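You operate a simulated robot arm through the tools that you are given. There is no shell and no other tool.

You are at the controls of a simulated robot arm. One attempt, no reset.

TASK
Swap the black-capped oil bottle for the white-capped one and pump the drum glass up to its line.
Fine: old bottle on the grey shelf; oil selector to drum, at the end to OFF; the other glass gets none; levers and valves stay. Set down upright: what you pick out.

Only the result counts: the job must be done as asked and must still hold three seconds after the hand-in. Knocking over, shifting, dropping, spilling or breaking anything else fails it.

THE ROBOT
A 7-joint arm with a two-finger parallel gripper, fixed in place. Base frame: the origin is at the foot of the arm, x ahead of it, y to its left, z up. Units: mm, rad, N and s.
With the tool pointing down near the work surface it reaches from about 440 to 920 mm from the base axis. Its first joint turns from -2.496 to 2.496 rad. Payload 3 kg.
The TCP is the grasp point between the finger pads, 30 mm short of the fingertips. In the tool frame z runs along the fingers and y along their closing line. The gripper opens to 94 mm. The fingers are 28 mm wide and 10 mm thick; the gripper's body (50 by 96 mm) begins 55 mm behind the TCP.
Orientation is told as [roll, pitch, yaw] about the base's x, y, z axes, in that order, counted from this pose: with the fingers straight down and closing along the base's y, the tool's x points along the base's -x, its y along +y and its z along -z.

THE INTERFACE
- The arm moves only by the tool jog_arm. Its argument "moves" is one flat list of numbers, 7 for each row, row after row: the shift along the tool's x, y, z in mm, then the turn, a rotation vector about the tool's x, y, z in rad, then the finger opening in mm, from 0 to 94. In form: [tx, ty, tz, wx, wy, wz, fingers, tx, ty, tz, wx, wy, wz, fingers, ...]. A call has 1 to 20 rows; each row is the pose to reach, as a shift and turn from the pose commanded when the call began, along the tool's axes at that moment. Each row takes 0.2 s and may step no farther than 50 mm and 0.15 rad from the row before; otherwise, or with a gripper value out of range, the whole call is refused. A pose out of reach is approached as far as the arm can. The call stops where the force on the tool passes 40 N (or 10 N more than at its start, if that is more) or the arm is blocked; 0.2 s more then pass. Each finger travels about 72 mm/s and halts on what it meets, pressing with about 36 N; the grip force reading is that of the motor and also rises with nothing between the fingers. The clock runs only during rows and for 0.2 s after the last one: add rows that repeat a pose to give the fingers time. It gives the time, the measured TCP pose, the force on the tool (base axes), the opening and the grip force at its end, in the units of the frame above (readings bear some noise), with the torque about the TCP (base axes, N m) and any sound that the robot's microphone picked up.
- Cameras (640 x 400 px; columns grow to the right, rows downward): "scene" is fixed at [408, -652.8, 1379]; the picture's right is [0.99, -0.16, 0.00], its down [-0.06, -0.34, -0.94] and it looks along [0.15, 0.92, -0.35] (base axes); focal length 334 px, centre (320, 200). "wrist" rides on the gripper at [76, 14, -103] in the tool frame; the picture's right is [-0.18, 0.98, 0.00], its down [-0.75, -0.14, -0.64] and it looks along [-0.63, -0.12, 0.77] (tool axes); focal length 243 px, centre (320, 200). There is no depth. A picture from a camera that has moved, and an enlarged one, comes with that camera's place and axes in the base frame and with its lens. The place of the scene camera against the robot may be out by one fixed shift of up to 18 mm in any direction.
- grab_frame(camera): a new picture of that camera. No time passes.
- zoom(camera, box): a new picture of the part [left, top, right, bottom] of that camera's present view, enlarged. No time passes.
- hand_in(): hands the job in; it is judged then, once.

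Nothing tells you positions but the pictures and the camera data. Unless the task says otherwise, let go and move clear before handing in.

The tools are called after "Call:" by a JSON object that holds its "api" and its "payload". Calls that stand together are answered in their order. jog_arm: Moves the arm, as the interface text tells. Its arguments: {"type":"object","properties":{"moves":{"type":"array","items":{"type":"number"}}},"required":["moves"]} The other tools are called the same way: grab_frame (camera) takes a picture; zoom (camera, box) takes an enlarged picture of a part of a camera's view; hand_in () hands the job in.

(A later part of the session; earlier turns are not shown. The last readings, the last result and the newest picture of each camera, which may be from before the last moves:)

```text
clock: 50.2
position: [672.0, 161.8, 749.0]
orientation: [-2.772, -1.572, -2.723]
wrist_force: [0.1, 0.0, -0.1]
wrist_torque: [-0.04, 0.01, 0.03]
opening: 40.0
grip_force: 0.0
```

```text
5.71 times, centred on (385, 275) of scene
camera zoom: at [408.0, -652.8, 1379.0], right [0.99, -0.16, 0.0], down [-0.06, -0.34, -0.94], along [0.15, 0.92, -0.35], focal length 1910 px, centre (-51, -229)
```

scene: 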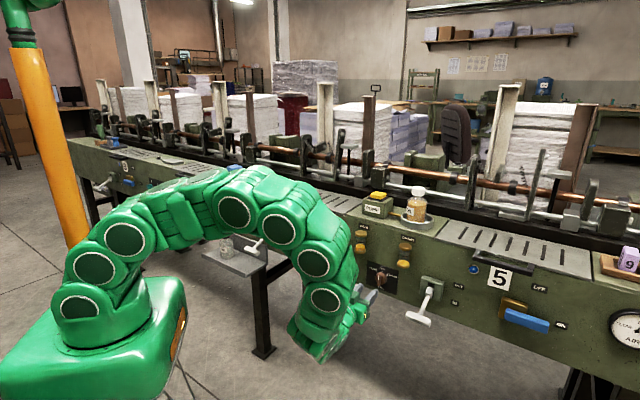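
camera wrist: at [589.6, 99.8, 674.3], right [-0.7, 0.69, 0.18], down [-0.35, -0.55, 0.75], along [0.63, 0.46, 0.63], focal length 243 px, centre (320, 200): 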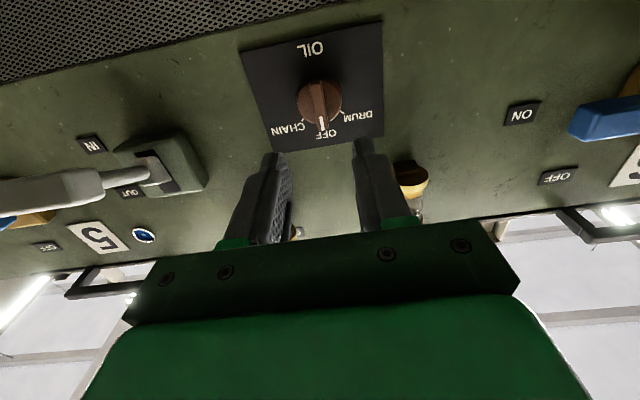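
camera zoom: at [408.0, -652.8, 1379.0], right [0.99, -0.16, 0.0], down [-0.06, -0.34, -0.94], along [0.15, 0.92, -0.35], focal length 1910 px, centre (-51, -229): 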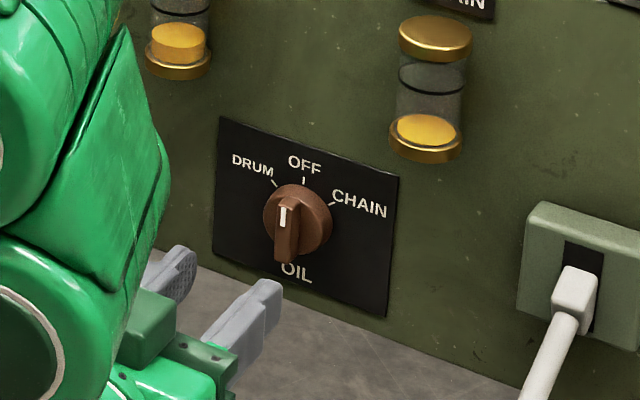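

The bar spans about z 723–760 with its front at V 684, and the knob axis is at U 359.3, z 741.5. I'll line up and advance to just short of the bar.

Call:
{"api": "jog_arm", "payload": {"moves": [3.7, 0.7, 25, 0, 0, 0, 36, 7.5, 1.5, 48, 0, 0, 0, 36, 7.5, 1.5, 48, 0, 0, 0, 36]}}

Call:
{"api": "grab_frame", "payload": {"camera": "wrist"}}

Call:
{"api": "zoom", "payload": {"camera": "scene", "box": [340, 240, 430, 310]}}

Call:
{"api": "zoom", "payload": {"camera": "wrist", "box": [240, 30, 400, 150]}}

```text
clock: 51.0
position: [706.5, 198.0, 742.3]
orientation: [0.35, -1.57, 0.434]
wrist_force: [0.4, -0.1, -0.7]
wrist_torque: [0.01, -0.01, 0.0]
opening: 36.1
grip_force: 0.1
```

```text
taken
camera wrist: at [622.2, 136.2, 666.6], right [-0.69, 0.7, 0.18], down [-0.35, -0.55, 0.75], along [0.63, 0.46, 0.63], focal length 243 px, centre (320, 200)
```

wrist: 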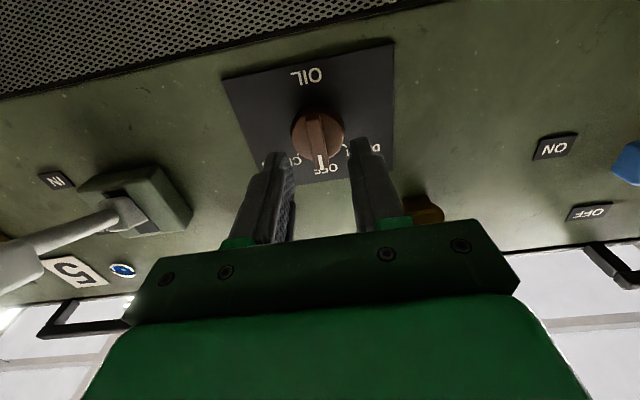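

```text
5.71 times, centred on (385, 275) of scene
camera zoom: at [408.0, -652.8, 1379.0], right [0.99, -0.16, 0.0], down [-0.06, -0.34, -0.94], along [0.15, 0.92, -0.35], focal length 1910 px, centre (-51, -229)
```

zoom: 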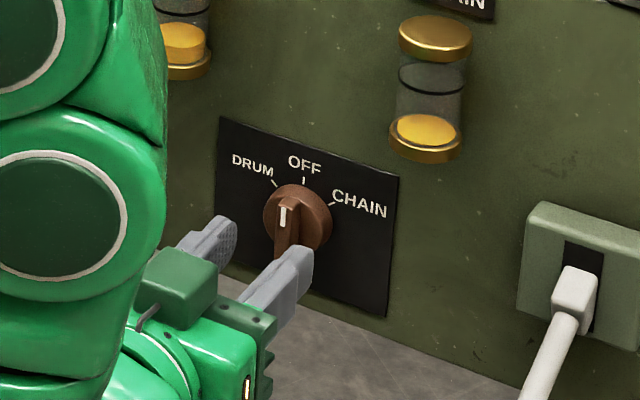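

```text
3.33 times, centred on (320, 90) of wrist
camera zoom: at [622.2, 136.2, 666.6], right [-0.69, 0.7, 0.18], down [-0.35, -0.55, 0.75], along [0.63, 0.46, 0.63], focal length 809 px, centre (320, 567)
```

zoom: 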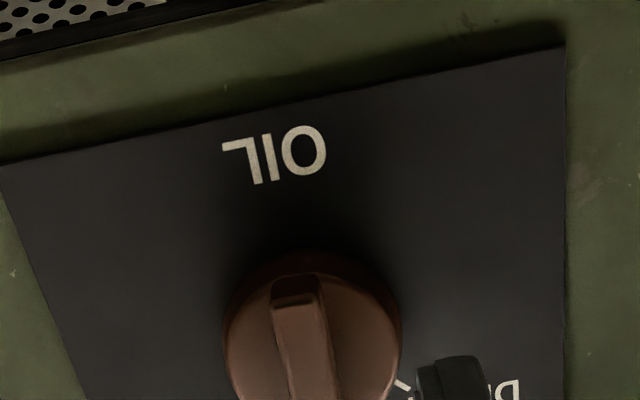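

It's aligned. I'll advance 22 mm over the bar and close.

Call:
{"api": "jog_arm", "payload": {"moves": [0, 0, 12, 0, 0, 0, 36, 0, 0, 22, 0, 0, 0, 36, 0, 0, 22, 0, 0, 0, 36]}}

Call:
{"api": "grab_frame", "payload": {"camera": "wrist"}}

Call:
{"api": "zoom", "payload": {"camera": "scene", "box": [350, 245, 420, 300]}}

```text
clock: 51.8
position: [722.0, 214.3, 742.3]
orientation: [0.005, -1.57, 0.781]
wrist_force: [0.0, -0.5, 0.0]
wrist_torque: [0.01, -0.01, 0.0]
opening: 35.8
grip_force: 0.1
```

```text
taken
camera wrist: at [637.8, 151.9, 666.0], right [-0.7, 0.69, 0.18], down [-0.35, -0.55, 0.75], along [0.63, 0.46, 0.63], focal length 243 px, centre (320, 200)
```

wrist: 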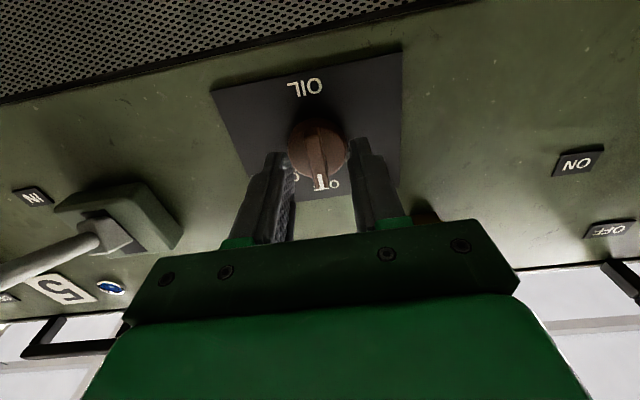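

```text
7.27 times, centred on (385, 272) of scene
camera zoom: at [408.0, -652.8, 1379.0], right [0.99, -0.16, 0.0], down [-0.06, -0.34, -0.94], along [0.15, 0.92, -0.35], focal length 2431 px, centre (-153, -327)
```

zoom: 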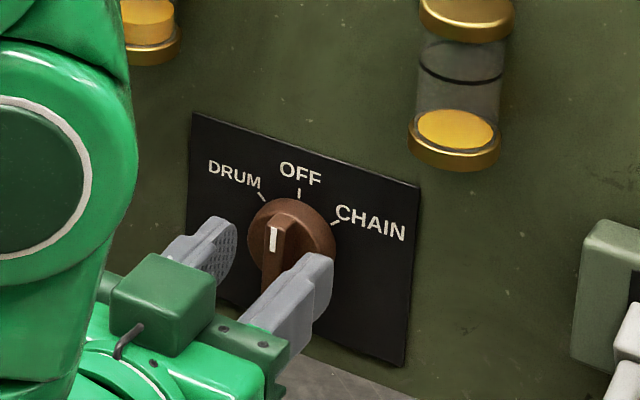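

The fingers straddle the bar. Now I close on it.

Call:
{"api": "jog_arm", "payload": {"moves": [0, 0, 0, 0, 0, 0, 20, 0, 0, 0, 0, 0, 0, 5, 0, 0, 0, 0, 0, 0, 0, 0, 0, 0, 0, 0, 0, 0]}}

Call:
{"api": "grab_frame", "payload": {"camera": "wrist"}}

Call:
{"api": "zoom", "payload": {"camera": "scene", "box": [350, 245, 420, 300]}}

```text
clock: 52.8
position: [721.0, 212.2, 742.5]
orientation: [-1.04, -1.57, 1.821]
wrist_force: [15.8, -13.3, -2.8]
wrist_torque: [-0.07, 0.06, -0.52]
opening: 10.1
grip_force: 43.7
```

```text
taken
camera wrist: at [638.6, 150.8, 666.1], right [-0.69, 0.7, 0.18], down [-0.36, -0.55, 0.75], along [0.63, 0.46, 0.63], focal length 243 px, centre (320, 200)
```

wrist: 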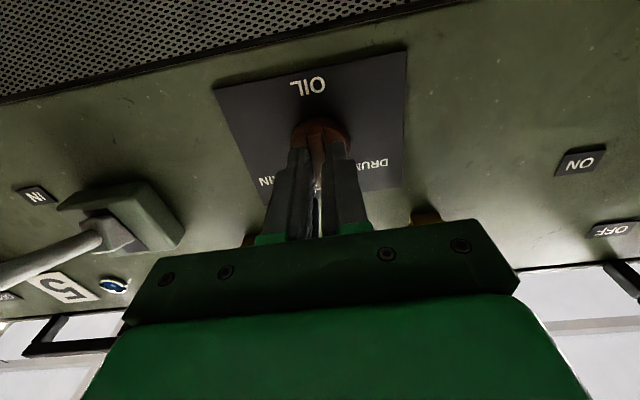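

```text
7.27 times, centred on (385, 272) of scene
camera zoom: at [408.0, -652.8, 1379.0], right [0.99, -0.16, 0.0], down [-0.06, -0.34, -0.94], along [0.15, 0.92, -0.35], focal length 2431 px, centre (-153, -327)
```

zoom: 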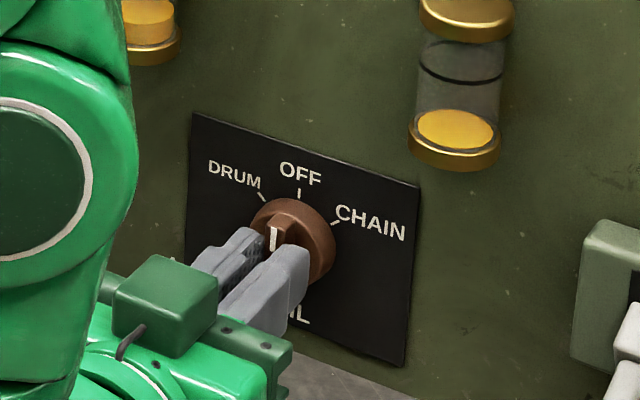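

The bar is gripped (10 mm). The side force shows I'm about 1.4 mm off in U, so I'll correct that and start turning counter-clockwise toward DRUM.

Call:
{"api": "jog_arm", "payload": {"moves": [0, -1.4, 0, 0, 0, 0, 0, 0, -1.4, 0, 0, 0, -0.1, 0, 0, -1.4, 0, 0, 0, -0.2, 0]}}

Call:
{"api": "zoom", "payload": {"camera": "scene", "box": [350, 245, 420, 300]}}

```text
clock: 53.6
position: [722.9, 213.5, 742.2]
orientation: [-1.572, -1.368, 2.359]
wrist_force: [-11.7, -21.5, 20.5]
wrist_torque: [0.07, -0.04, -0.28]
opening: 9.9
grip_force: 43.2
```

```text
7.27 times, centred on (385, 272) of scene
camera zoom: at [408.0, -652.8, 1379.0], right [0.99, -0.16, 0.0], down [-0.06, -0.34, -0.94], along [0.15, 0.92, -0.35], focal length 2431 px, centre (-153, -327)
```

zoom: 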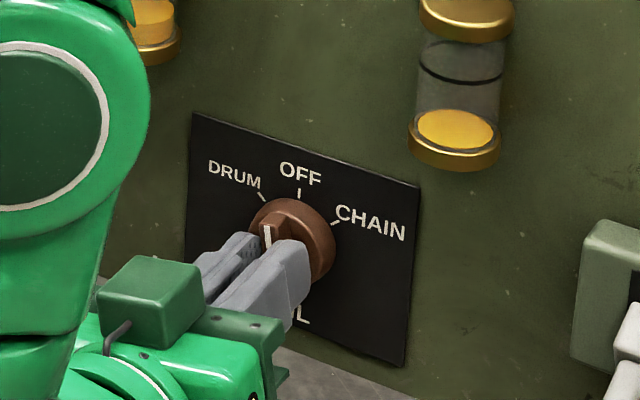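

The knob is turning with it. I'll relieve the small push forces and carry on turning to 45°.

Call:
{"api": "jog_arm", "payload": {"moves": [-1.2, -0.2, -1.2, 0, 0, 0, 0, -1.2, -0.2, -1.2, 0, 0, -0.1, 0, -1.2, -0.2, -1.2, 0, 0, -0.2, 0]}}

Call:
{"api": "zoom", "payload": {"camera": "scene", "box": [350, 245, 420, 300]}}

```text
clock: 54.4
position: [720.7, 211.3, 742.9]
orientation: [-1.571, -1.169, 2.358]
wrist_force: [26.1, 9.5, 6.5]
wrist_torque: [-0.44, 0.46, -0.62]
opening: 9.9
grip_force: 43.8
```

```text
7.27 times, centred on (385, 272) of scene
camera zoom: at [408.0, -652.8, 1379.0], right [0.99, -0.16, 0.0], down [-0.06, -0.34, -0.94], along [0.15, 0.92, -0.35], focal length 2431 px, centre (-153, -327)
```

zoom: 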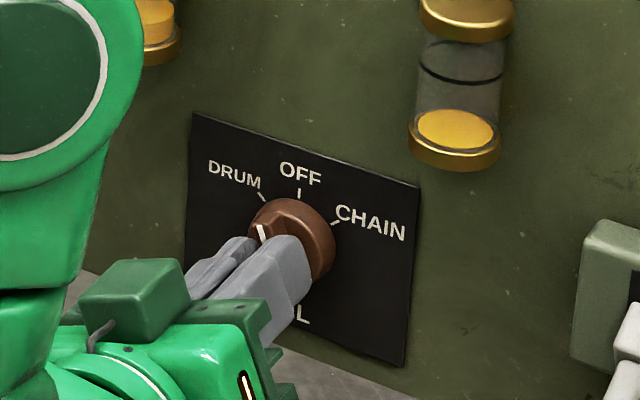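

Call:
{"api": "jog_arm", "payload": {"moves": [0.2, -0.6, 1, 0, 0, 0, 0, 0.2, -0.6, 1, 0, 0, -0.1, 0, 0.2, -0.6, 1, 0, 0, -0.2, 0]}}

Call:
{"api": "zoom", "payload": {"camera": "scene", "box": [350, 245, 420, 300]}}

```text
clock: 55.2
position: [720.7, 213.5, 742.5]
orientation: [-1.569, -0.969, 2.355]
wrist_force: [-9.7, -9.7, 12.7]
wrist_torque: [0.03, -0.04, -0.14]
opening: 9.6
grip_force: 43.4
```

```text
7.27 times, centred on (385, 272) of scene
camera zoom: at [408.0, -652.8, 1379.0], right [0.99, -0.16, 0.0], down [-0.06, -0.34, -0.94], along [0.15, 0.92, -0.35], focal length 2431 px, centre (-153, -327)
```

zoom: 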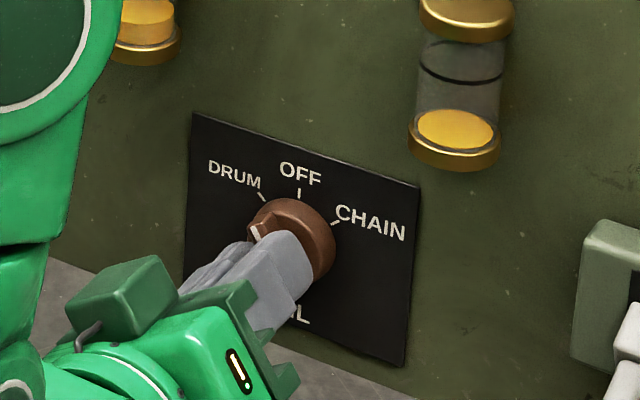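

Call:
{"api": "jog_arm", "payload": {"moves": [-0.5, -0.3, -0.5, 0, 0, -0.06, 0, -0.5, -0.3, -0.5, 0, 0, -0.12, 0, -0.5, -0.3, -0.5, 0, 0, -0.185, 0, -0.5, -0.3, -0.5, 0, 0, -0.185, 0]}}

Call:
{"api": "zoom", "payload": {"camera": "scene", "box": [350, 245, 420, 300]}}

Call:
{"api": "grab_frame", "payload": {"camera": "wrist"}}

```text
clock: 56.2
position: [720.5, 212.4, 743.1]
orientation: [-1.569, -0.787, 2.354]
wrist_force: [22.0, 13.4, -20.8]
wrist_torque: [-0.46, 0.47, -0.35]
opening: 10.0
grip_force: 44.0
```

```text
7.27 times, centred on (385, 272) of scene
camera zoom: at [408.0, -652.8, 1379.0], right [0.99, -0.16, 0.0], down [-0.06, -0.34, -0.94], along [0.15, 0.92, -0.35], focal length 2431 px, centre (-153, -327)
```

zoom: 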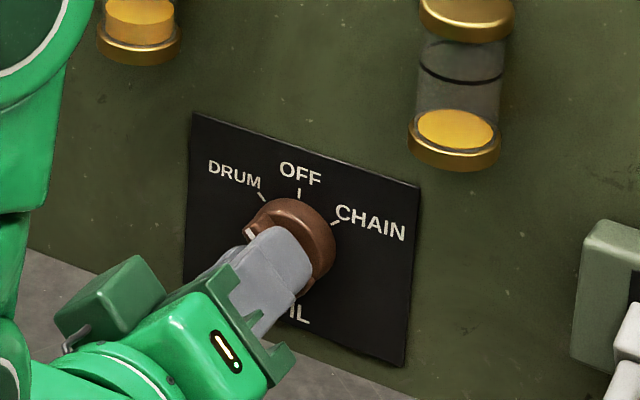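

```text
taken
camera wrist: at [678.7, 108.9, 678.7], right [-0.58, 0.58, -0.56], down [-0.76, -0.15, 0.63], along [0.29, 0.8, 0.53], focal length 243 px, centre (320, 200)
```

wrist: 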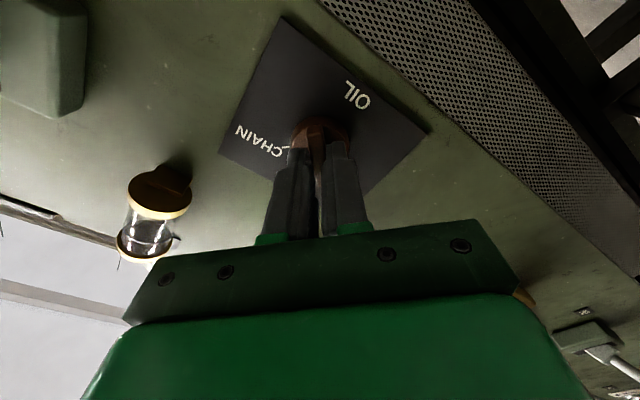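

It has turned a full 45°. I'll relax, release and back off to check the pointer.

Call:
{"api": "jog_arm", "payload": {"moves": [0.9, 0.4, 0.9, 0, 0, 0, 0, 0.9, 0.4, 0.9, 0, 0, 0, 20, 0.9, 0.4, 0.9, 0, 0, 0, 36, 0.9, 0.4, 0.9, 0, 0, 0, 36, 0.9, 0.4, -20, 0, 0, 0, 36, 0.9, 0.4, -50, 0, 0, 0, 36]}}

Call:
{"api": "zoom", "payload": {"camera": "scene", "box": [350, 245, 420, 300]}}

Call:
{"api": "grab_frame", "payload": {"camera": "wrist"}}

Call:
{"api": "zoom", "payload": {"camera": "wrist", "box": [240, 30, 400, 150]}}

```text
clock: 57.6
position: [686.0, 178.4, 740.2]
orientation: [-1.568, -0.786, 2.354]
wrist_force: [0.2, 0.3, -0.3]
wrist_torque: [-0.02, -0.01, -0.02]
opening: 35.8
grip_force: 0.0
```

```text
7.27 times, centred on (385, 272) of scene
camera zoom: at [408.0, -652.8, 1379.0], right [0.99, -0.16, 0.0], down [-0.06, -0.34, -0.94], along [0.15, 0.92, -0.35], focal length 2431 px, centre (-153, -327)
```

zoom: 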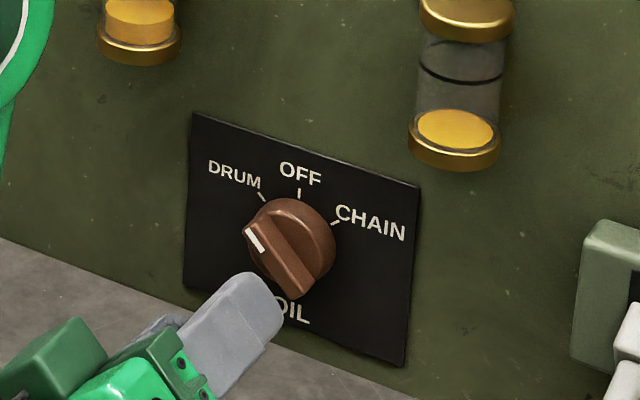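

```text
taken
camera wrist: at [643.9, 73.2, 677.3], right [-0.58, 0.58, -0.56], down [-0.76, -0.15, 0.63], along [0.29, 0.8, 0.53], focal length 243 px, centre (320, 200)
```

wrist: 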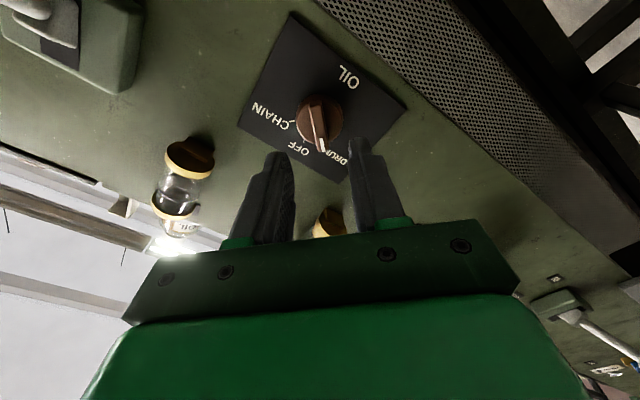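

```text
3.33 times, centred on (320, 90) of wrist
camera zoom: at [643.9, 73.2, 677.3], right [-0.58, 0.58, -0.56], down [-0.76, -0.15, 0.63], along [0.29, 0.8, 0.53], focal length 809 px, centre (320, 567)
```

zoom: 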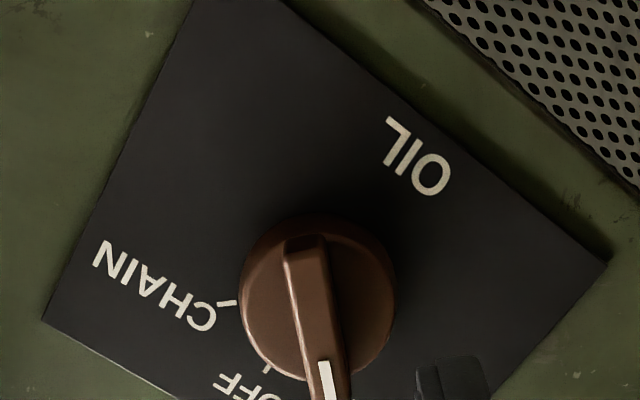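

The pointer is in the DRUM direction. I'll zoom in further to see whether it sits exactly on the tick.

Call:
{"api": "zoom", "payload": {"camera": "wrist", "box": [280, 80, 370, 170]}}

Call:
{"api": "zoom", "payload": {"camera": "scene", "box": [370, 260, 400, 290]}}

```text
4.44 times, centred on (325, 125) of wrist
camera zoom: at [643.9, 73.2, 677.3], right [-0.58, 0.58, -0.56], down [-0.76, -0.15, 0.63], along [0.29, 0.8, 0.53], focal length 1078 px, centre (298, 533)
```

zoom: 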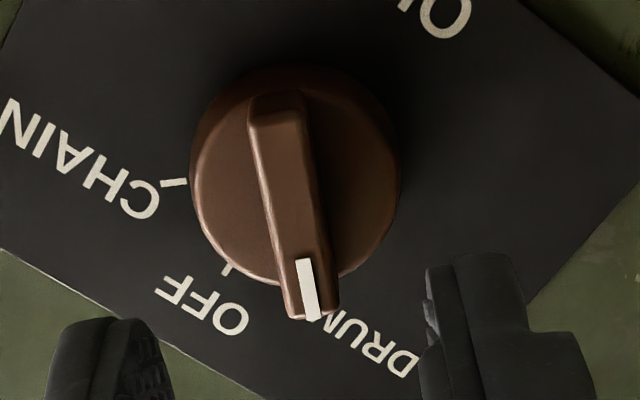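

```text
13.33 times, centred on (385, 275) of scene
camera zoom: at [408.0, -652.8, 1379.0], right [0.99, -0.16, 0.0], down [-0.06, -0.34, -0.94], along [0.15, 0.92, -0.35], focal length 4457 px, centre (-547, -800)
```

zoom: 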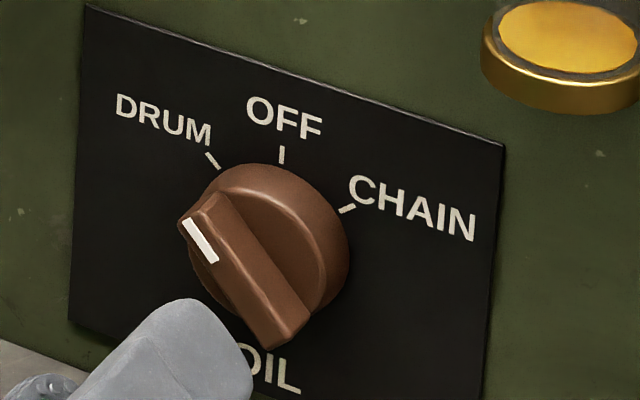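

The ticks are about 50° from OFF and the pointer is at about 44°. I'll re-grip and turn about 6° more so it sits on the DRUM mark.

Call:
{"api": "jog_arm", "payload": {"moves": [0, 0, 25, 0, 0, 0, 36, 0, 0, 49.5, 0, 0, 0, 36, 0, 0, 49.5, 0, 0, 0, 15, 0, 0, 49.5, 0, 0, 0, 0, 0, 0, 49.5, 0, 0, 0, 0]}}

```text
clock: 58.8
position: [719.9, 211.3, 742.2]
orientation: [-1.568, -0.788, 2.355]
wrist_force: [-1.1, 13.1, -16.4]
wrist_torque: [-0.8, 0.81, -0.41]
opening: 9.8
grip_force: 43.4
```

Call:
{"api": "jog_arm", "payload": {"moves": [0, 1.2, 0, 0, 0, 0, 0, 0, 1.2, 0, 0, 0, -0.05, 0, 0, 1.2, 0, 0, 0, -0.1, 0, 0, 1.2, 0, 0, 0, -0.12, 0, 0, 1.2, 0, 0, 0, -0.12, 0]}}

Call:
{"api": "zoom", "payload": {"camera": "scene", "box": [370, 260, 400, 290]}}

```text
clock: 60.0
position: [720.2, 211.2, 741.4]
orientation: [-1.57, -0.664, 2.353]
wrist_force: [-25.5, -14.5, 14.0]
wrist_torque: [1.24, 0.53, 0.34]
opening: 9.6
grip_force: 43.3
```

```text
13.33 times, centred on (385, 275) of scene
camera zoom: at [408.0, -652.8, 1379.0], right [0.99, -0.16, 0.0], down [-0.06, -0.34, -0.94], along [0.15, 0.92, -0.35], focal length 4457 px, centre (-547, -800)
```

zoom: 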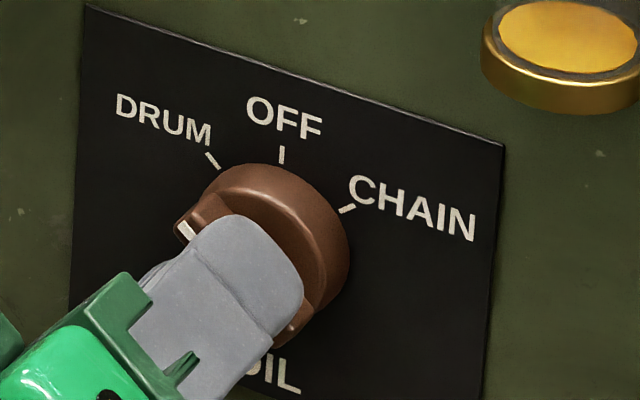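

There's now a 1.25 N·m resisting torque, which means the knob is at its end stop at DRUM. I'll release and check.

Call:
{"api": "jog_arm", "payload": {"moves": [0, 0, -1, 0, 0, 0.02, 0, 0, 0, -1, 0, 0, 0.02, 18, 0, 0, -1, 0, 0, 0.02, 36, 0, 0, -1, 0, 0, 0.02, 36, 0, 0, -25, 0, 0, 0.02, 36, 0, 0, -55, 0, 0, 0.02, 36]}}

Call:
{"api": "zoom", "payload": {"camera": "scene", "box": [370, 260, 400, 290]}}

Call:
{"api": "zoom", "payload": {"camera": "wrist", "box": [270, 70, 370, 170]}}

```text
clock: 61.4
position: [680.0, 173.9, 742.8]
orientation: [-1.569, -0.685, 2.353]
wrist_force: [0.4, 0.2, -0.3]
wrist_torque: [0.03, -0.03, 0.02]
opening: 35.8
grip_force: 0.0
```

```text
13.33 times, centred on (385, 275) of scene
camera zoom: at [408.0, -652.8, 1379.0], right [0.99, -0.16, 0.0], down [-0.06, -0.34, -0.94], along [0.15, 0.92, -0.35], focal length 4457 px, centre (-547, -800)
```

zoom: 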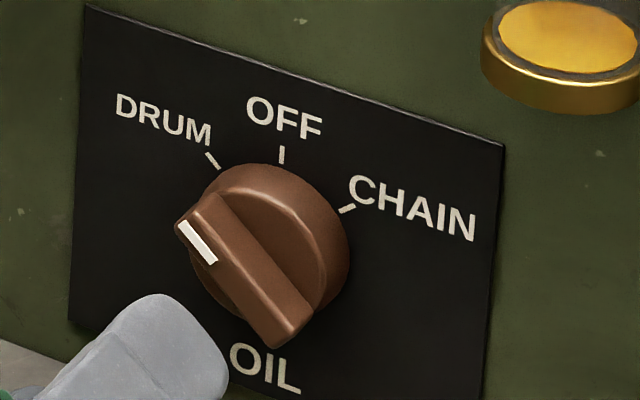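

```text
4.00 times, centred on (320, 120) of wrist
camera zoom: at [642.6, 66.2, 683.3], right [-0.54, 0.54, -0.64], down [-0.8, -0.1, 0.59], along [0.25, 0.83, 0.49], focal length 970 px, centre (320, 520)
```

zoom: 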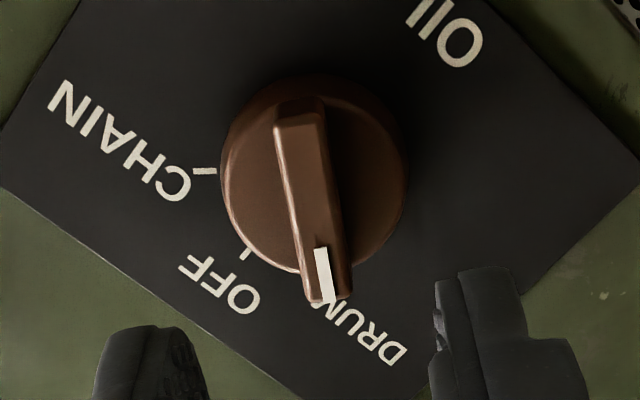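

The pointer is on DRUM. Next I back away and undo the roll before going up to the pump button at about U 299, V 771, z 1006.

Call:
{"api": "jog_arm", "payload": {"moves": [0, 0, -12, 0, 0, 0.1475, 36, 0, 0, -24, 0, 0, 0.295, 30, 0, 0, -36, 0, 0, 0.4425, 20, 0, 0, -48, 0, 0, 0.59, 10, 0, 0, -60, 0, 0, 0.7375, 5, 0, 0, -60, 0, 0, 0.885, 0, 0, 0, -60, 0, 0, 0.885, 0]}}

Call:
{"api": "grab_frame", "payload": {"camera": "scene"}}

Call:
{"api": "grab_frame", "payload": {"camera": "wrist"}}

```text
clock: 63.0
position: [638.7, 132.1, 741.8]
orientation: [0.939, -1.57, -0.152]
wrist_force: [0.4, 0.2, -0.4]
wrist_torque: [0.03, -0.03, -0.02]
opening: 0.3
grip_force: 33.1
```

```text
taken
```

scene: 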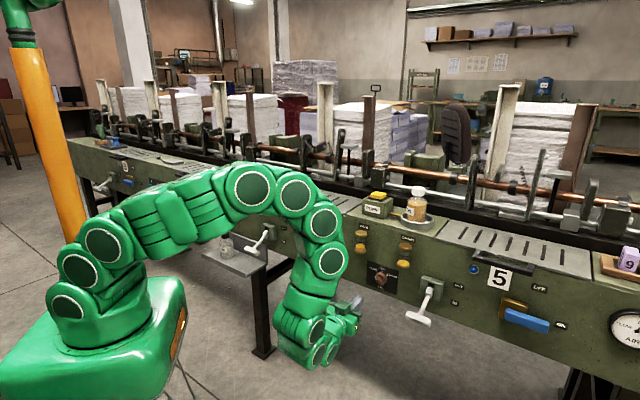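

```text
taken
camera wrist: at [555.9, 68.8, 665.6], right [-0.69, 0.69, 0.19], down [-0.35, -0.55, 0.75], along [0.63, 0.46, 0.63], focal length 243 px, centre (320, 200)
```

wrist: 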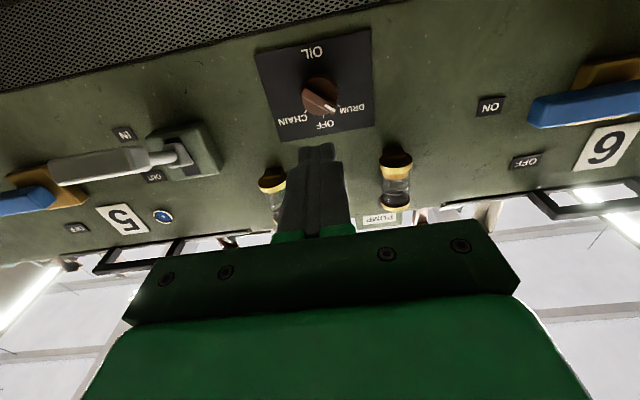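

Now I raise the arm and bring the tool vertical, moving toward the pump.

Call:
{"api": "jog_arm", "payload": {"moves": [-33, 5.4, 0, 0, 0.1427, 0, 0, -66, 10.7, 0, 0, 0.2855, 0, 0, -99, 16.1, 0, 0, 0.4282, 0, 0, -132, 21.5, 0, 0, 0.571, 0, 0, -165, 26.8, 0, 0, 0.7137, 0, 0, -198, 32.2, 0, 0, 0.8564, 0, 0, -231, 37.6, 0, 0, 0.9992, 0, 0, -264, 43, 0, 0, 1.1419, 0, 0, -297, 48.3, 0, 0, 1.2846, 0, 0, -330, 53.7, 0, 0, 1.4274, 0, 0, -360, 59, 0, 0, 1.5708, 0, 0, -360, 59, 0, 0, 1.5708, 0, 0]}}

Call:
{"api": "grab_frame", "payload": {"camera": "wrist"}}

Call:
{"api": "grab_frame", "payload": {"camera": "scene"}}

```text
clock: 65.6
position: [596.2, 171.9, 1100.3]
orientation: [-0.001, 0.003, 0.785]
wrist_force: [0.3, 0.2, 0.1]
wrist_torque: [-0.01, 0.01, -0.01]
opening: 0.0
grip_force: 32.2
```

```text
taken
camera wrist: at [533.1, 128.7, 1203.7], right [-0.56, 0.83, 0.0], down [0.63, 0.43, 0.64], along [0.53, 0.36, -0.77], focal length 243 px, centre (320, 200)
```

wrist: 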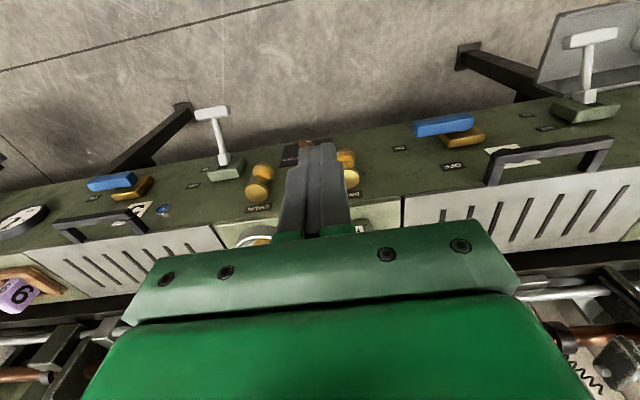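

```text
taken
```

scene: 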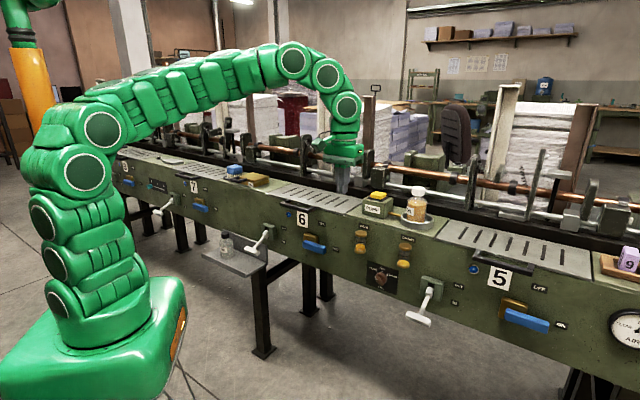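

The tool is vertical, with the scene view of the glasses clear. I'll move forward to look at the pump button.

Call:
{"api": "jog_arm", "payload": {"moves": [-37, 0, 0, 0, 0, 0, 0, -74, 0, 0, 0, 0, 0, 0, -111, 0, 0, 0, 0, 0, 0, -147, 0, 0, 0, 0, 0, 0, -147, 0, 0, 0, 0, 0, 0]}}

Call:
{"api": "grab_frame", "payload": {"camera": "wrist"}}

Call:
{"api": "zoom", "payload": {"camera": "scene", "box": [340, 150, 460, 240]}}

Call:
{"api": "zoom", "payload": {"camera": "scene", "box": [350, 225, 420, 275]}}

```text
clock: 66.8
position: [700.8, 276.0, 1100.5]
orientation: [-0.001, 0.001, 0.784]
wrist_force: [1.6, -1.3, -4.0]
wrist_torque: [0.04, 0.14, 0.04]
opening: 0.0
grip_force: 32.8
```

```text
taken
camera wrist: at [637.2, 231.8, 1203.4], right [-0.56, 0.83, 0.0], down [0.63, 0.43, 0.64], along [0.53, 0.36, -0.77], focal length 243 px, centre (320, 200)
```

wrist: 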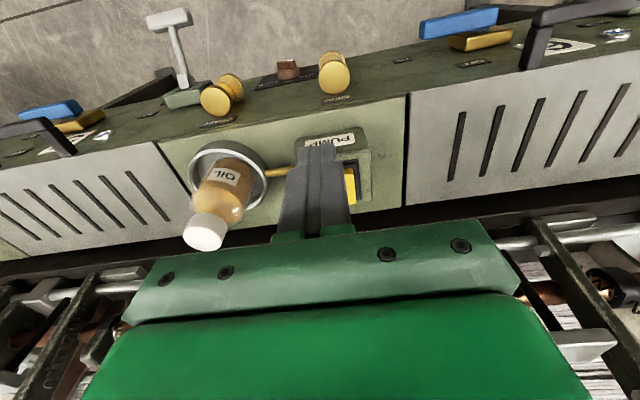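

```text
4.44 times, centred on (400, 195) of scene
camera zoom: at [408.0, -652.8, 1379.0], right [0.99, -0.16, 0.0], down [-0.06, -0.34, -0.94], along [0.15, 0.92, -0.35], focal length 1486 px, centre (-36, 222)
```

zoom: 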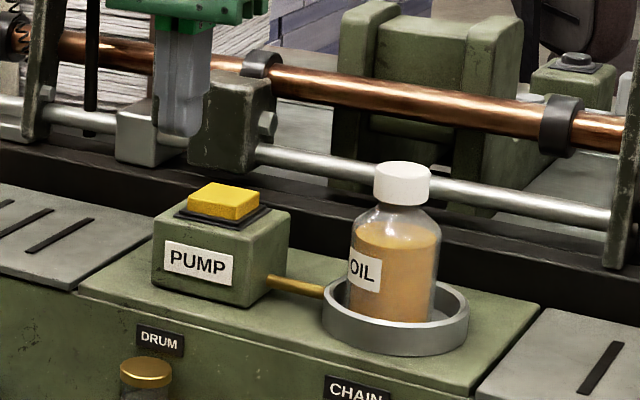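

```text
8.00 times, centred on (385, 250) of scene
camera zoom: at [408.0, -652.8, 1379.0], right [0.99, -0.16, 0.0], down [-0.06, -0.34, -0.94], along [0.15, 0.92, -0.35], focal length 2674 px, centre (-200, -200)
```

zoom: 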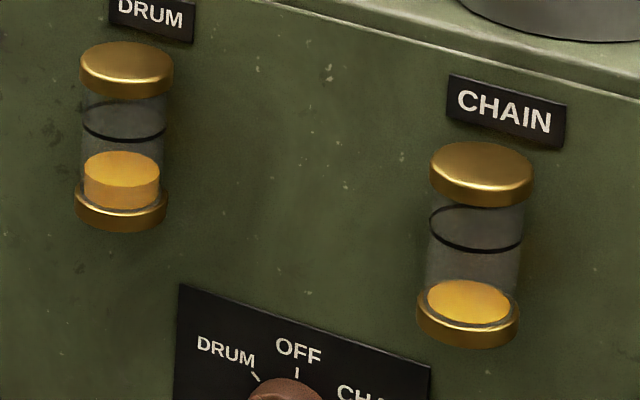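

The glasses read clearly in the scene view. I'll hold briefly to re-read the small residual force.

Call:
{"api": "jog_arm", "payload": {"moves": [0, 0, 0, 0, 0, 0, 0]}}

Call:
{"api": "zoom", "payload": {"camera": "wrist", "box": [260, 110, 420, 230]}}

Call:
{"api": "grab_frame", "payload": {"camera": "scene"}}

```text
clock: 67.2
position: [700.9, 275.7, 1100.0]
orientation: [0.001, -0.001, 0.784]
wrist_force: [0.6, -0.1, -0.8]
wrist_torque: [0.01, -0.02, 0.03]
opening: 0.0
grip_force: 33.1
```

```text
3.33 times, centred on (340, 170) of wrist
camera zoom: at [636.9, 232.1, 1202.9], right [-0.56, 0.83, 0.0], down [0.63, 0.43, 0.64], along [0.53, 0.36, -0.77], focal length 809 px, centre (253, 300)
```

zoom: 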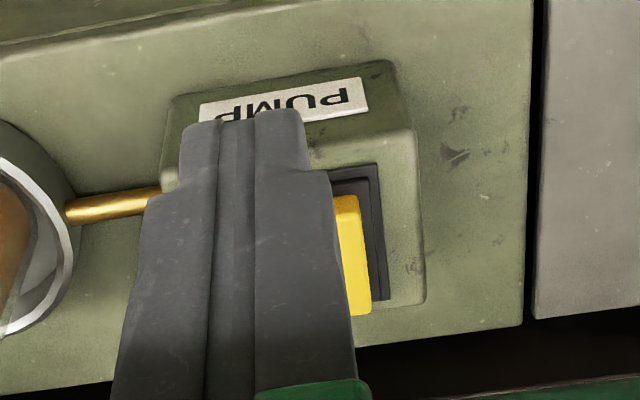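

```text
taken
```

scene: 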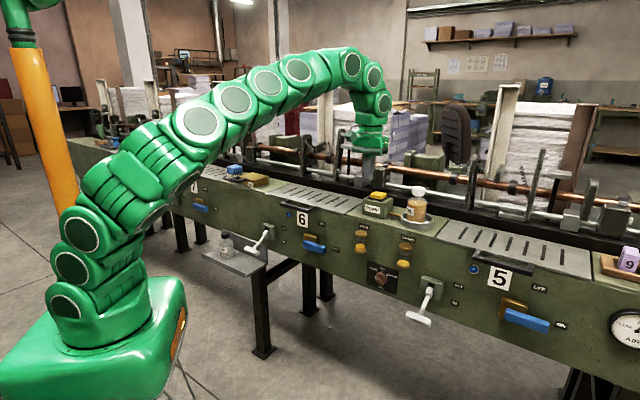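

The force has settled to zero. I'll move right above the button with the tips about 60 mm over it.

Call:
{"api": "jog_arm", "payload": {"moves": [-40, 0, 0, 0, 0, 0, 0, -78.5, 0, 0, 0, 0, 0, 0, -78.5, 0, 20, 0, 0, 0, 0, -78.5, 0, 35, 0, 0, 0, 0, -78.5, 0, 35, 0, 0, 0, 0]}}

Call:
{"api": "grab_frame", "payload": {"camera": "wrist"}}

Call:
{"api": "zoom", "payload": {"camera": "scene", "box": [340, 150, 460, 240]}}

```text
clock: 68.4
position: [753.7, 328.9, 1066.0]
orientation: [0.001, -0.001, 0.785]
wrist_force: [1.6, -0.7, 0.3]
wrist_torque: [-0.01, 0.0, -0.01]
opening: 0.4
grip_force: 33.6
out of reach, approached as far as the arm can: row 2, 3, 4, 5
```

```text
taken
camera wrist: at [688.4, 285.9, 1168.0], right [-0.56, 0.83, 0.0], down [0.63, 0.43, 0.64], along [0.53, 0.36, -0.77], focal length 243 px, centre (320, 200)
```

wrist: 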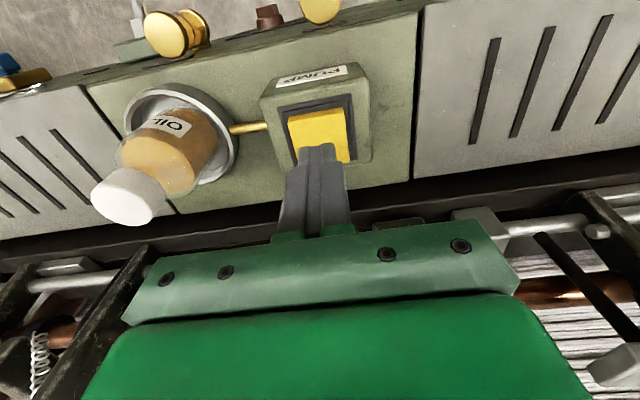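

```text
4.44 times, centred on (400, 195) of scene
camera zoom: at [408.0, -652.8, 1379.0], right [0.99, -0.16, 0.0], down [-0.06, -0.34, -0.94], along [0.15, 0.92, -0.35], focal length 1486 px, centre (-36, 222)
```

zoom: 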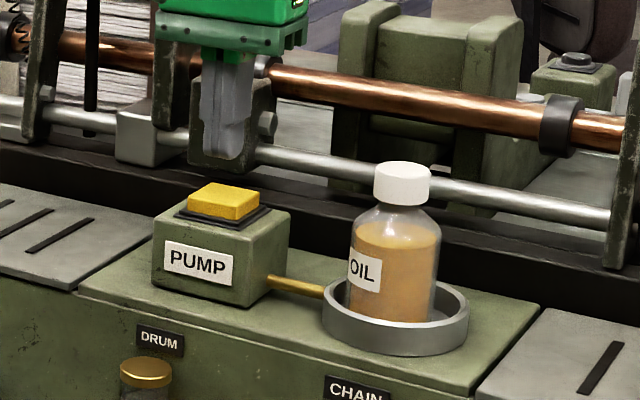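

The tips are over the button, near the reach limit but fine once lower. I'll descend to just above it.

Call:
{"api": "jog_arm", "payload": {"moves": [0, 0, 12, 0, 0, 0, 0, 0, 0, 24, 0, 0, 0, 0, 0, 0, 24, 0, 0, 0, 0]}}

Call:
{"api": "grab_frame", "payload": {"camera": "wrist"}}

Call:
{"api": "zoom", "payload": {"camera": "scene", "box": [350, 170, 420, 225]}}

```text
clock: 69.2
position: [751.6, 328.8, 1041.4]
orientation: [-0.002, 0.002, 0.786]
wrist_force: [0.8, 0.2, 0.1]
wrist_torque: [0.01, -0.02, 0.0]
opening: 0.0
grip_force: 32.7
```

```text
taken
camera wrist: at [687.9, 286.0, 1144.4], right [-0.56, 0.83, 0.0], down [0.63, 0.43, 0.64], along [0.53, 0.36, -0.77], focal length 243 px, centre (320, 200)
```

wrist: 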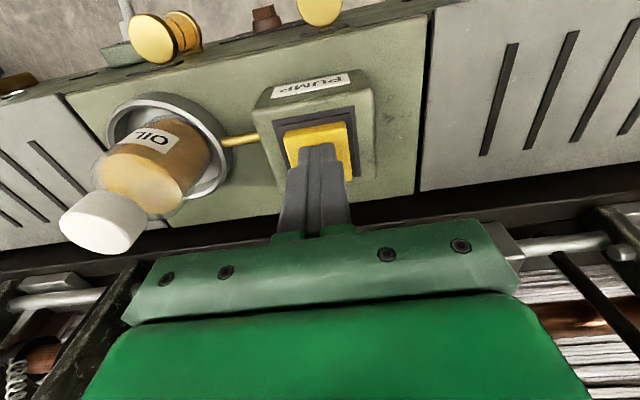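

```text
7.27 times, centred on (385, 198) of scene
camera zoom: at [408.0, -652.8, 1379.0], right [0.99, -0.16, 0.0], down [-0.06, -0.34, -0.94], along [0.15, 0.92, -0.35], focal length 2431 px, centre (-153, 218)
```

zoom: 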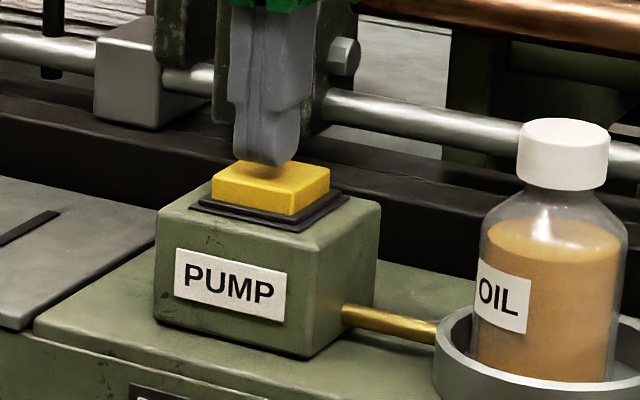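

The tip is centred about 5 mm above the button. I'll press gently in small steps.

Call:
{"api": "jog_arm", "payload": {"moves": [0, 0, 3, 0, 0, 0, 0, 0, 0, 5, 0, 0, 0, 0, 0, 0, 7, 0, 0, 0, 0]}}

Call:
{"api": "zoom", "payload": {"camera": "scene", "box": [350, 170, 420, 275]}}

```text
clock: 70.0
position: [752.6, 330.6, 1035.6]
orientation: [0.001, 0.001, 0.784]
wrist_force: [0.2, 0.3, -0.1]
wrist_torque: [0.0, 0.0, -0.05]
opening: 0.0
grip_force: 33.7
```

```text
3.81 times, centred on (385, 222) of scene
camera zoom: at [408.0, -652.8, 1379.0], right [0.99, -0.16, 0.0], down [-0.06, -0.34, -0.94], along [0.15, 0.92, -0.35], focal length 1273 px, centre (72, 114)
```

zoom: 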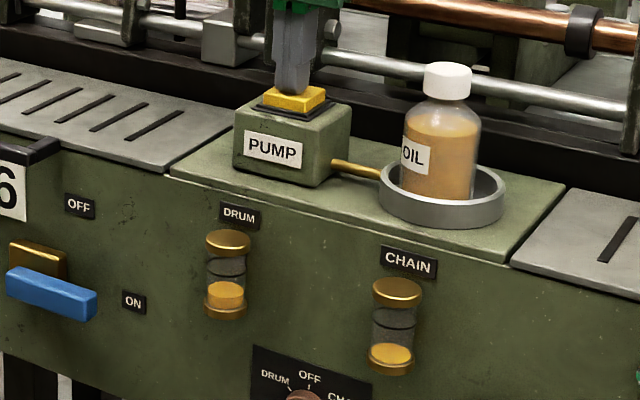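

Call:
{"api": "jog_arm", "payload": {"moves": [0, 0, 1.5, 0, 0, 0, 0, 0, 0, 3, 0, 0, 0, 0]}}

Call:
{"api": "zoom", "payload": {"camera": "scene", "box": [350, 170, 420, 225]}}

```text
clock: 70.6
position: [753.2, 330.2, 1033.1]
orientation: [0.0, 0.0, 0.784]
wrist_force: [0.0, 1.1, 3.1]
wrist_torque: [0.04, 0.0, 0.03]
opening: 0.1
grip_force: 32.6
```

```text
7.27 times, centred on (385, 198) of scene
camera zoom: at [408.0, -652.8, 1379.0], right [0.99, -0.16, 0.0], down [-0.06, -0.34, -0.94], along [0.15, 0.92, -0.35], focal length 2431 px, centre (-153, 218)
```

zoom: 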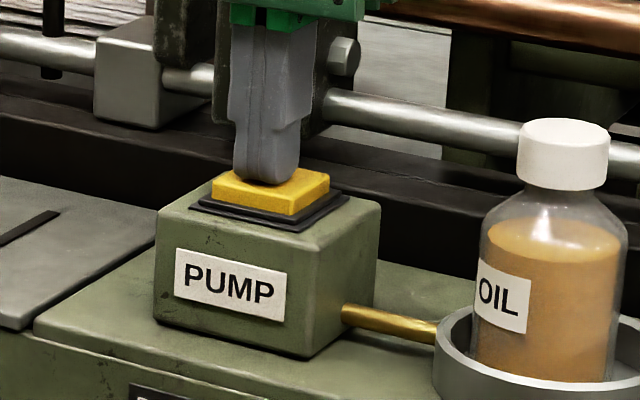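

Contact is at about z 1034. I'll press on further.

Call:
{"api": "jog_arm", "payload": {"moves": [0, 0, 1.5, 0, 0, 0, 0, 0, 0, 3, 0, 0, 0, 0]}}

Call:
{"api": "zoom", "payload": {"camera": "scene", "box": [350, 220, 420, 275]}}

```text
clock: 71.2
position: [752.9, 329.3, 1030.2]
orientation: [-0.001, 0.001, 0.785]
wrist_force: [3.6, 0.2, 5.9]
wrist_torque: [-0.03, -0.05, -0.01]
opening: 0.0
grip_force: 32.2
heard: click
```

```text
7.27 times, centred on (385, 248) of scene
camera zoom: at [408.0, -652.8, 1379.0], right [0.99, -0.16, 0.0], down [-0.06, -0.34, -0.94], along [0.15, 0.92, -0.35], focal length 2431 px, centre (-153, -146)
```

zoom: 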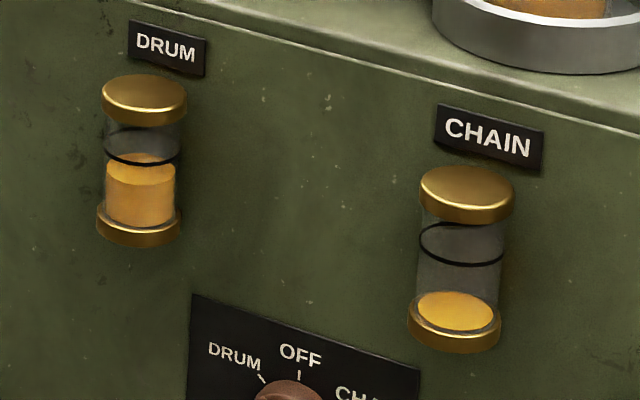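

I heard a click and the drum level rose a lot. I'll look closely at the drum glass before doing anything else.

Call:
{"api": "zoom", "payload": {"camera": "scene", "box": [356, 228, 376, 256]}}

Call:
{"api": "zoom", "payload": {"camera": "scene", "box": [396, 238, 416, 270]}}

```text
14.29 times, centred on (366, 242) of scene
camera zoom: at [408.0, -652.8, 1379.0], right [0.99, -0.16, 0.0], down [-0.06, -0.34, -0.94], along [0.15, 0.92, -0.35], focal length 4775 px, centre (-337, -400)
```

zoom: 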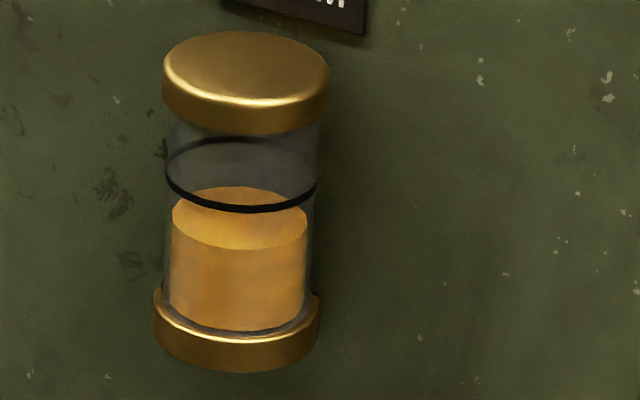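

```text
12.50 times, centred on (406, 254) of scene
camera zoom: at [408.0, -652.8, 1379.0], right [0.99, -0.16, 0.0], down [-0.06, -0.34, -0.94], along [0.15, 0.92, -0.35], focal length 4178 px, centre (-755, -475)
```

zoom: 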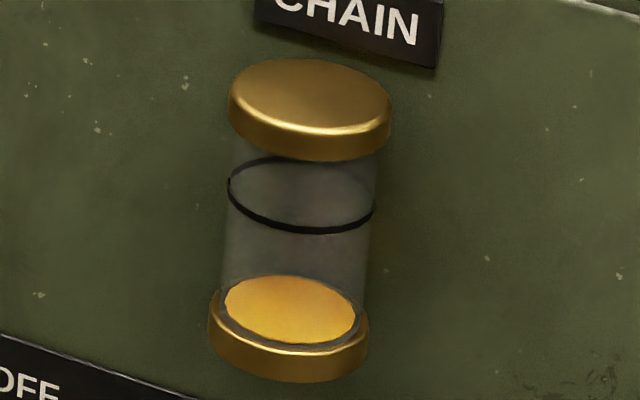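

The chain glass is unchanged, and the drum level is now about half of the original gap below the line. I'll release the button and see whether the level stays put.

Call:
{"api": "jog_arm", "payload": {"moves": [0, 0, -7, 0, 0, 0, 0]}}

Call:
{"api": "zoom", "payload": {"camera": "scene", "box": [356, 228, 376, 256]}}

Call:
{"api": "zoom", "payload": {"camera": "scene", "box": [350, 170, 420, 225]}}

```text
clock: 71.6
position: [751.8, 329.9, 1035.6]
orientation: [0.002, 0.005, 0.786]
wrist_force: [-0.5, -0.2, 0.3]
wrist_torque: [0.07, 0.0, 0.0]
opening: 0.0
grip_force: 33.3
```

```text
14.29 times, centred on (366, 242) of scene
camera zoom: at [408.0, -652.8, 1379.0], right [0.99, -0.16, 0.0], down [-0.06, -0.34, -0.94], along [0.15, 0.92, -0.35], focal length 4775 px, centre (-337, -400)
```

zoom: 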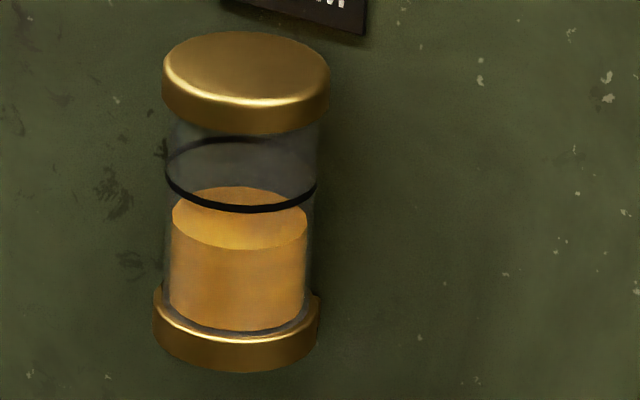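

```text
7.27 times, centred on (385, 198) of scene
camera zoom: at [408.0, -652.8, 1379.0], right [0.99, -0.16, 0.0], down [-0.06, -0.34, -0.94], along [0.15, 0.92, -0.35], focal length 2431 px, centre (-153, 218)
```

zoom: 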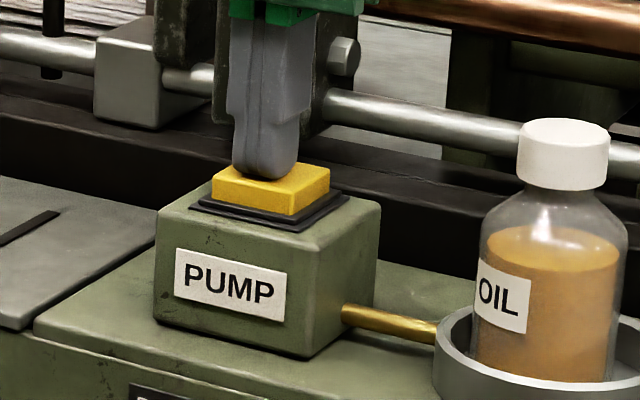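

The level changes only with each stroke, rising about 3.0 px per click, with about 3.0 px left to the line. That means exactly one more stroke.

Call:
{"api": "jog_arm", "payload": {"moves": [0, 0, 2.5, 0, 0, 0, 0, 0, 0, 5, 0, 0, 0, 0, 0, 0, 7, 0, 0, 0, 0]}}

Call:
{"api": "zoom", "payload": {"camera": "scene", "box": [356, 228, 376, 256]}}

Call:
{"api": "zoom", "payload": {"camera": "scene", "box": [396, 238, 416, 270]}}

```text
clock: 72.4
position: [752.4, 330.6, 1029.6]
orientation: [0.001, -0.001, 0.785]
wrist_force: [3.0, -0.3, 5.7]
wrist_torque: [-0.02, -0.11, -0.05]
opening: 0.2
grip_force: 32.8
heard: click
```

```text
14.29 times, centred on (366, 242) of scene
camera zoom: at [408.0, -652.8, 1379.0], right [0.99, -0.16, 0.0], down [-0.06, -0.34, -0.94], along [0.15, 0.92, -0.35], focal length 4775 px, centre (-337, -400)
```

zoom: 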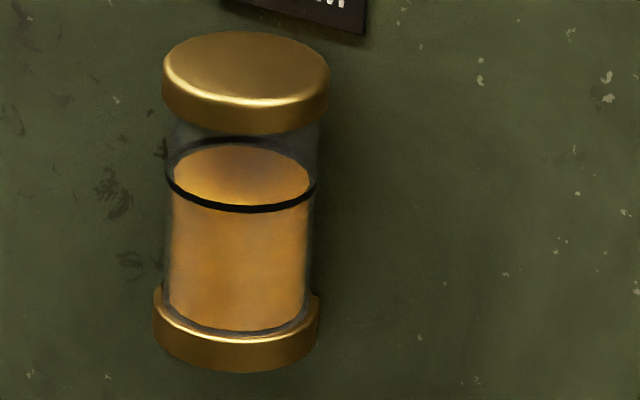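

```text
12.50 times, centred on (406, 254) of scene
camera zoom: at [408.0, -652.8, 1379.0], right [0.99, -0.16, 0.0], down [-0.06, -0.34, -0.94], along [0.15, 0.92, -0.35], focal length 4178 px, centre (-755, -475)
```

zoom: 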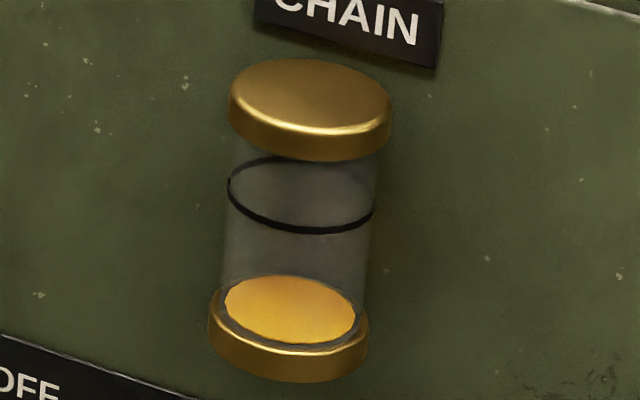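

The oil is right at the line and the chain glass is untouched. I'll lift off the button and draw back.

Call:
{"api": "jog_arm", "payload": {"moves": [0, 0, -10, 0, 0, 0, 0, 0, 0, -25, 0, 0, 0, 0, 25, 0, -40, 0, 0, 0, 0, 60, 0, -55, 0, 0, 0, 0, 100, 0, -65, 0, 0, 0, 0, 140, 0, -70, 0, 0, 0, 0, 180, 0, -70, 0, 0, 0, 0, 225, 0, -70, 0, 0, 0, 0, 225, 0, -70, 0, 0, 0, 0]}}

Call:
{"api": "grab_frame", "payload": {"camera": "scene"}}

Call:
{"api": "zoom", "payload": {"camera": "scene", "box": [340, 175, 460, 275]}}

```text
clock: 74.4
position: [591.7, 170.9, 1099.8]
orientation: [0.0, 0.0, 0.785]
wrist_force: [0.0, 0.9, -0.4]
wrist_torque: [-0.01, 0.04, 0.02]
opening: 0.0
grip_force: 32.8
```

```text
taken
```

scene: 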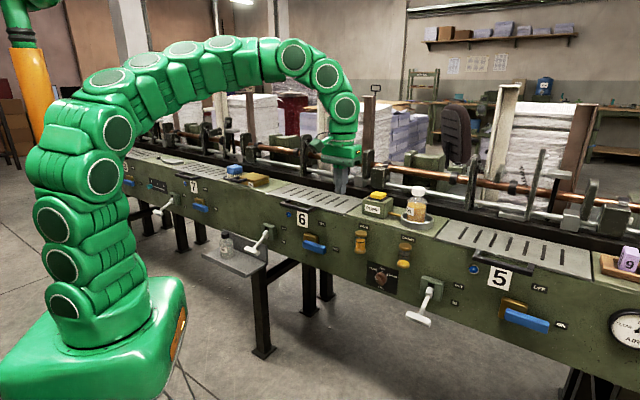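

```text
4.00 times, centred on (400, 225) of scene
camera zoom: at [408.0, -652.8, 1379.0], right [0.99, -0.16, 0.0], down [-0.06, -0.34, -0.94], along [0.15, 0.92, -0.35], focal length 1337 px, centre (0, 100)
```

zoom: 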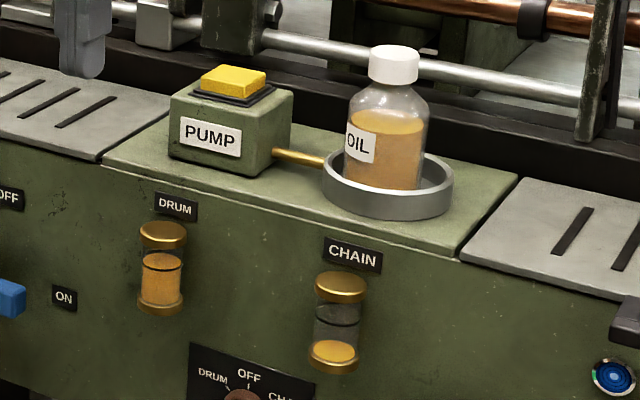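

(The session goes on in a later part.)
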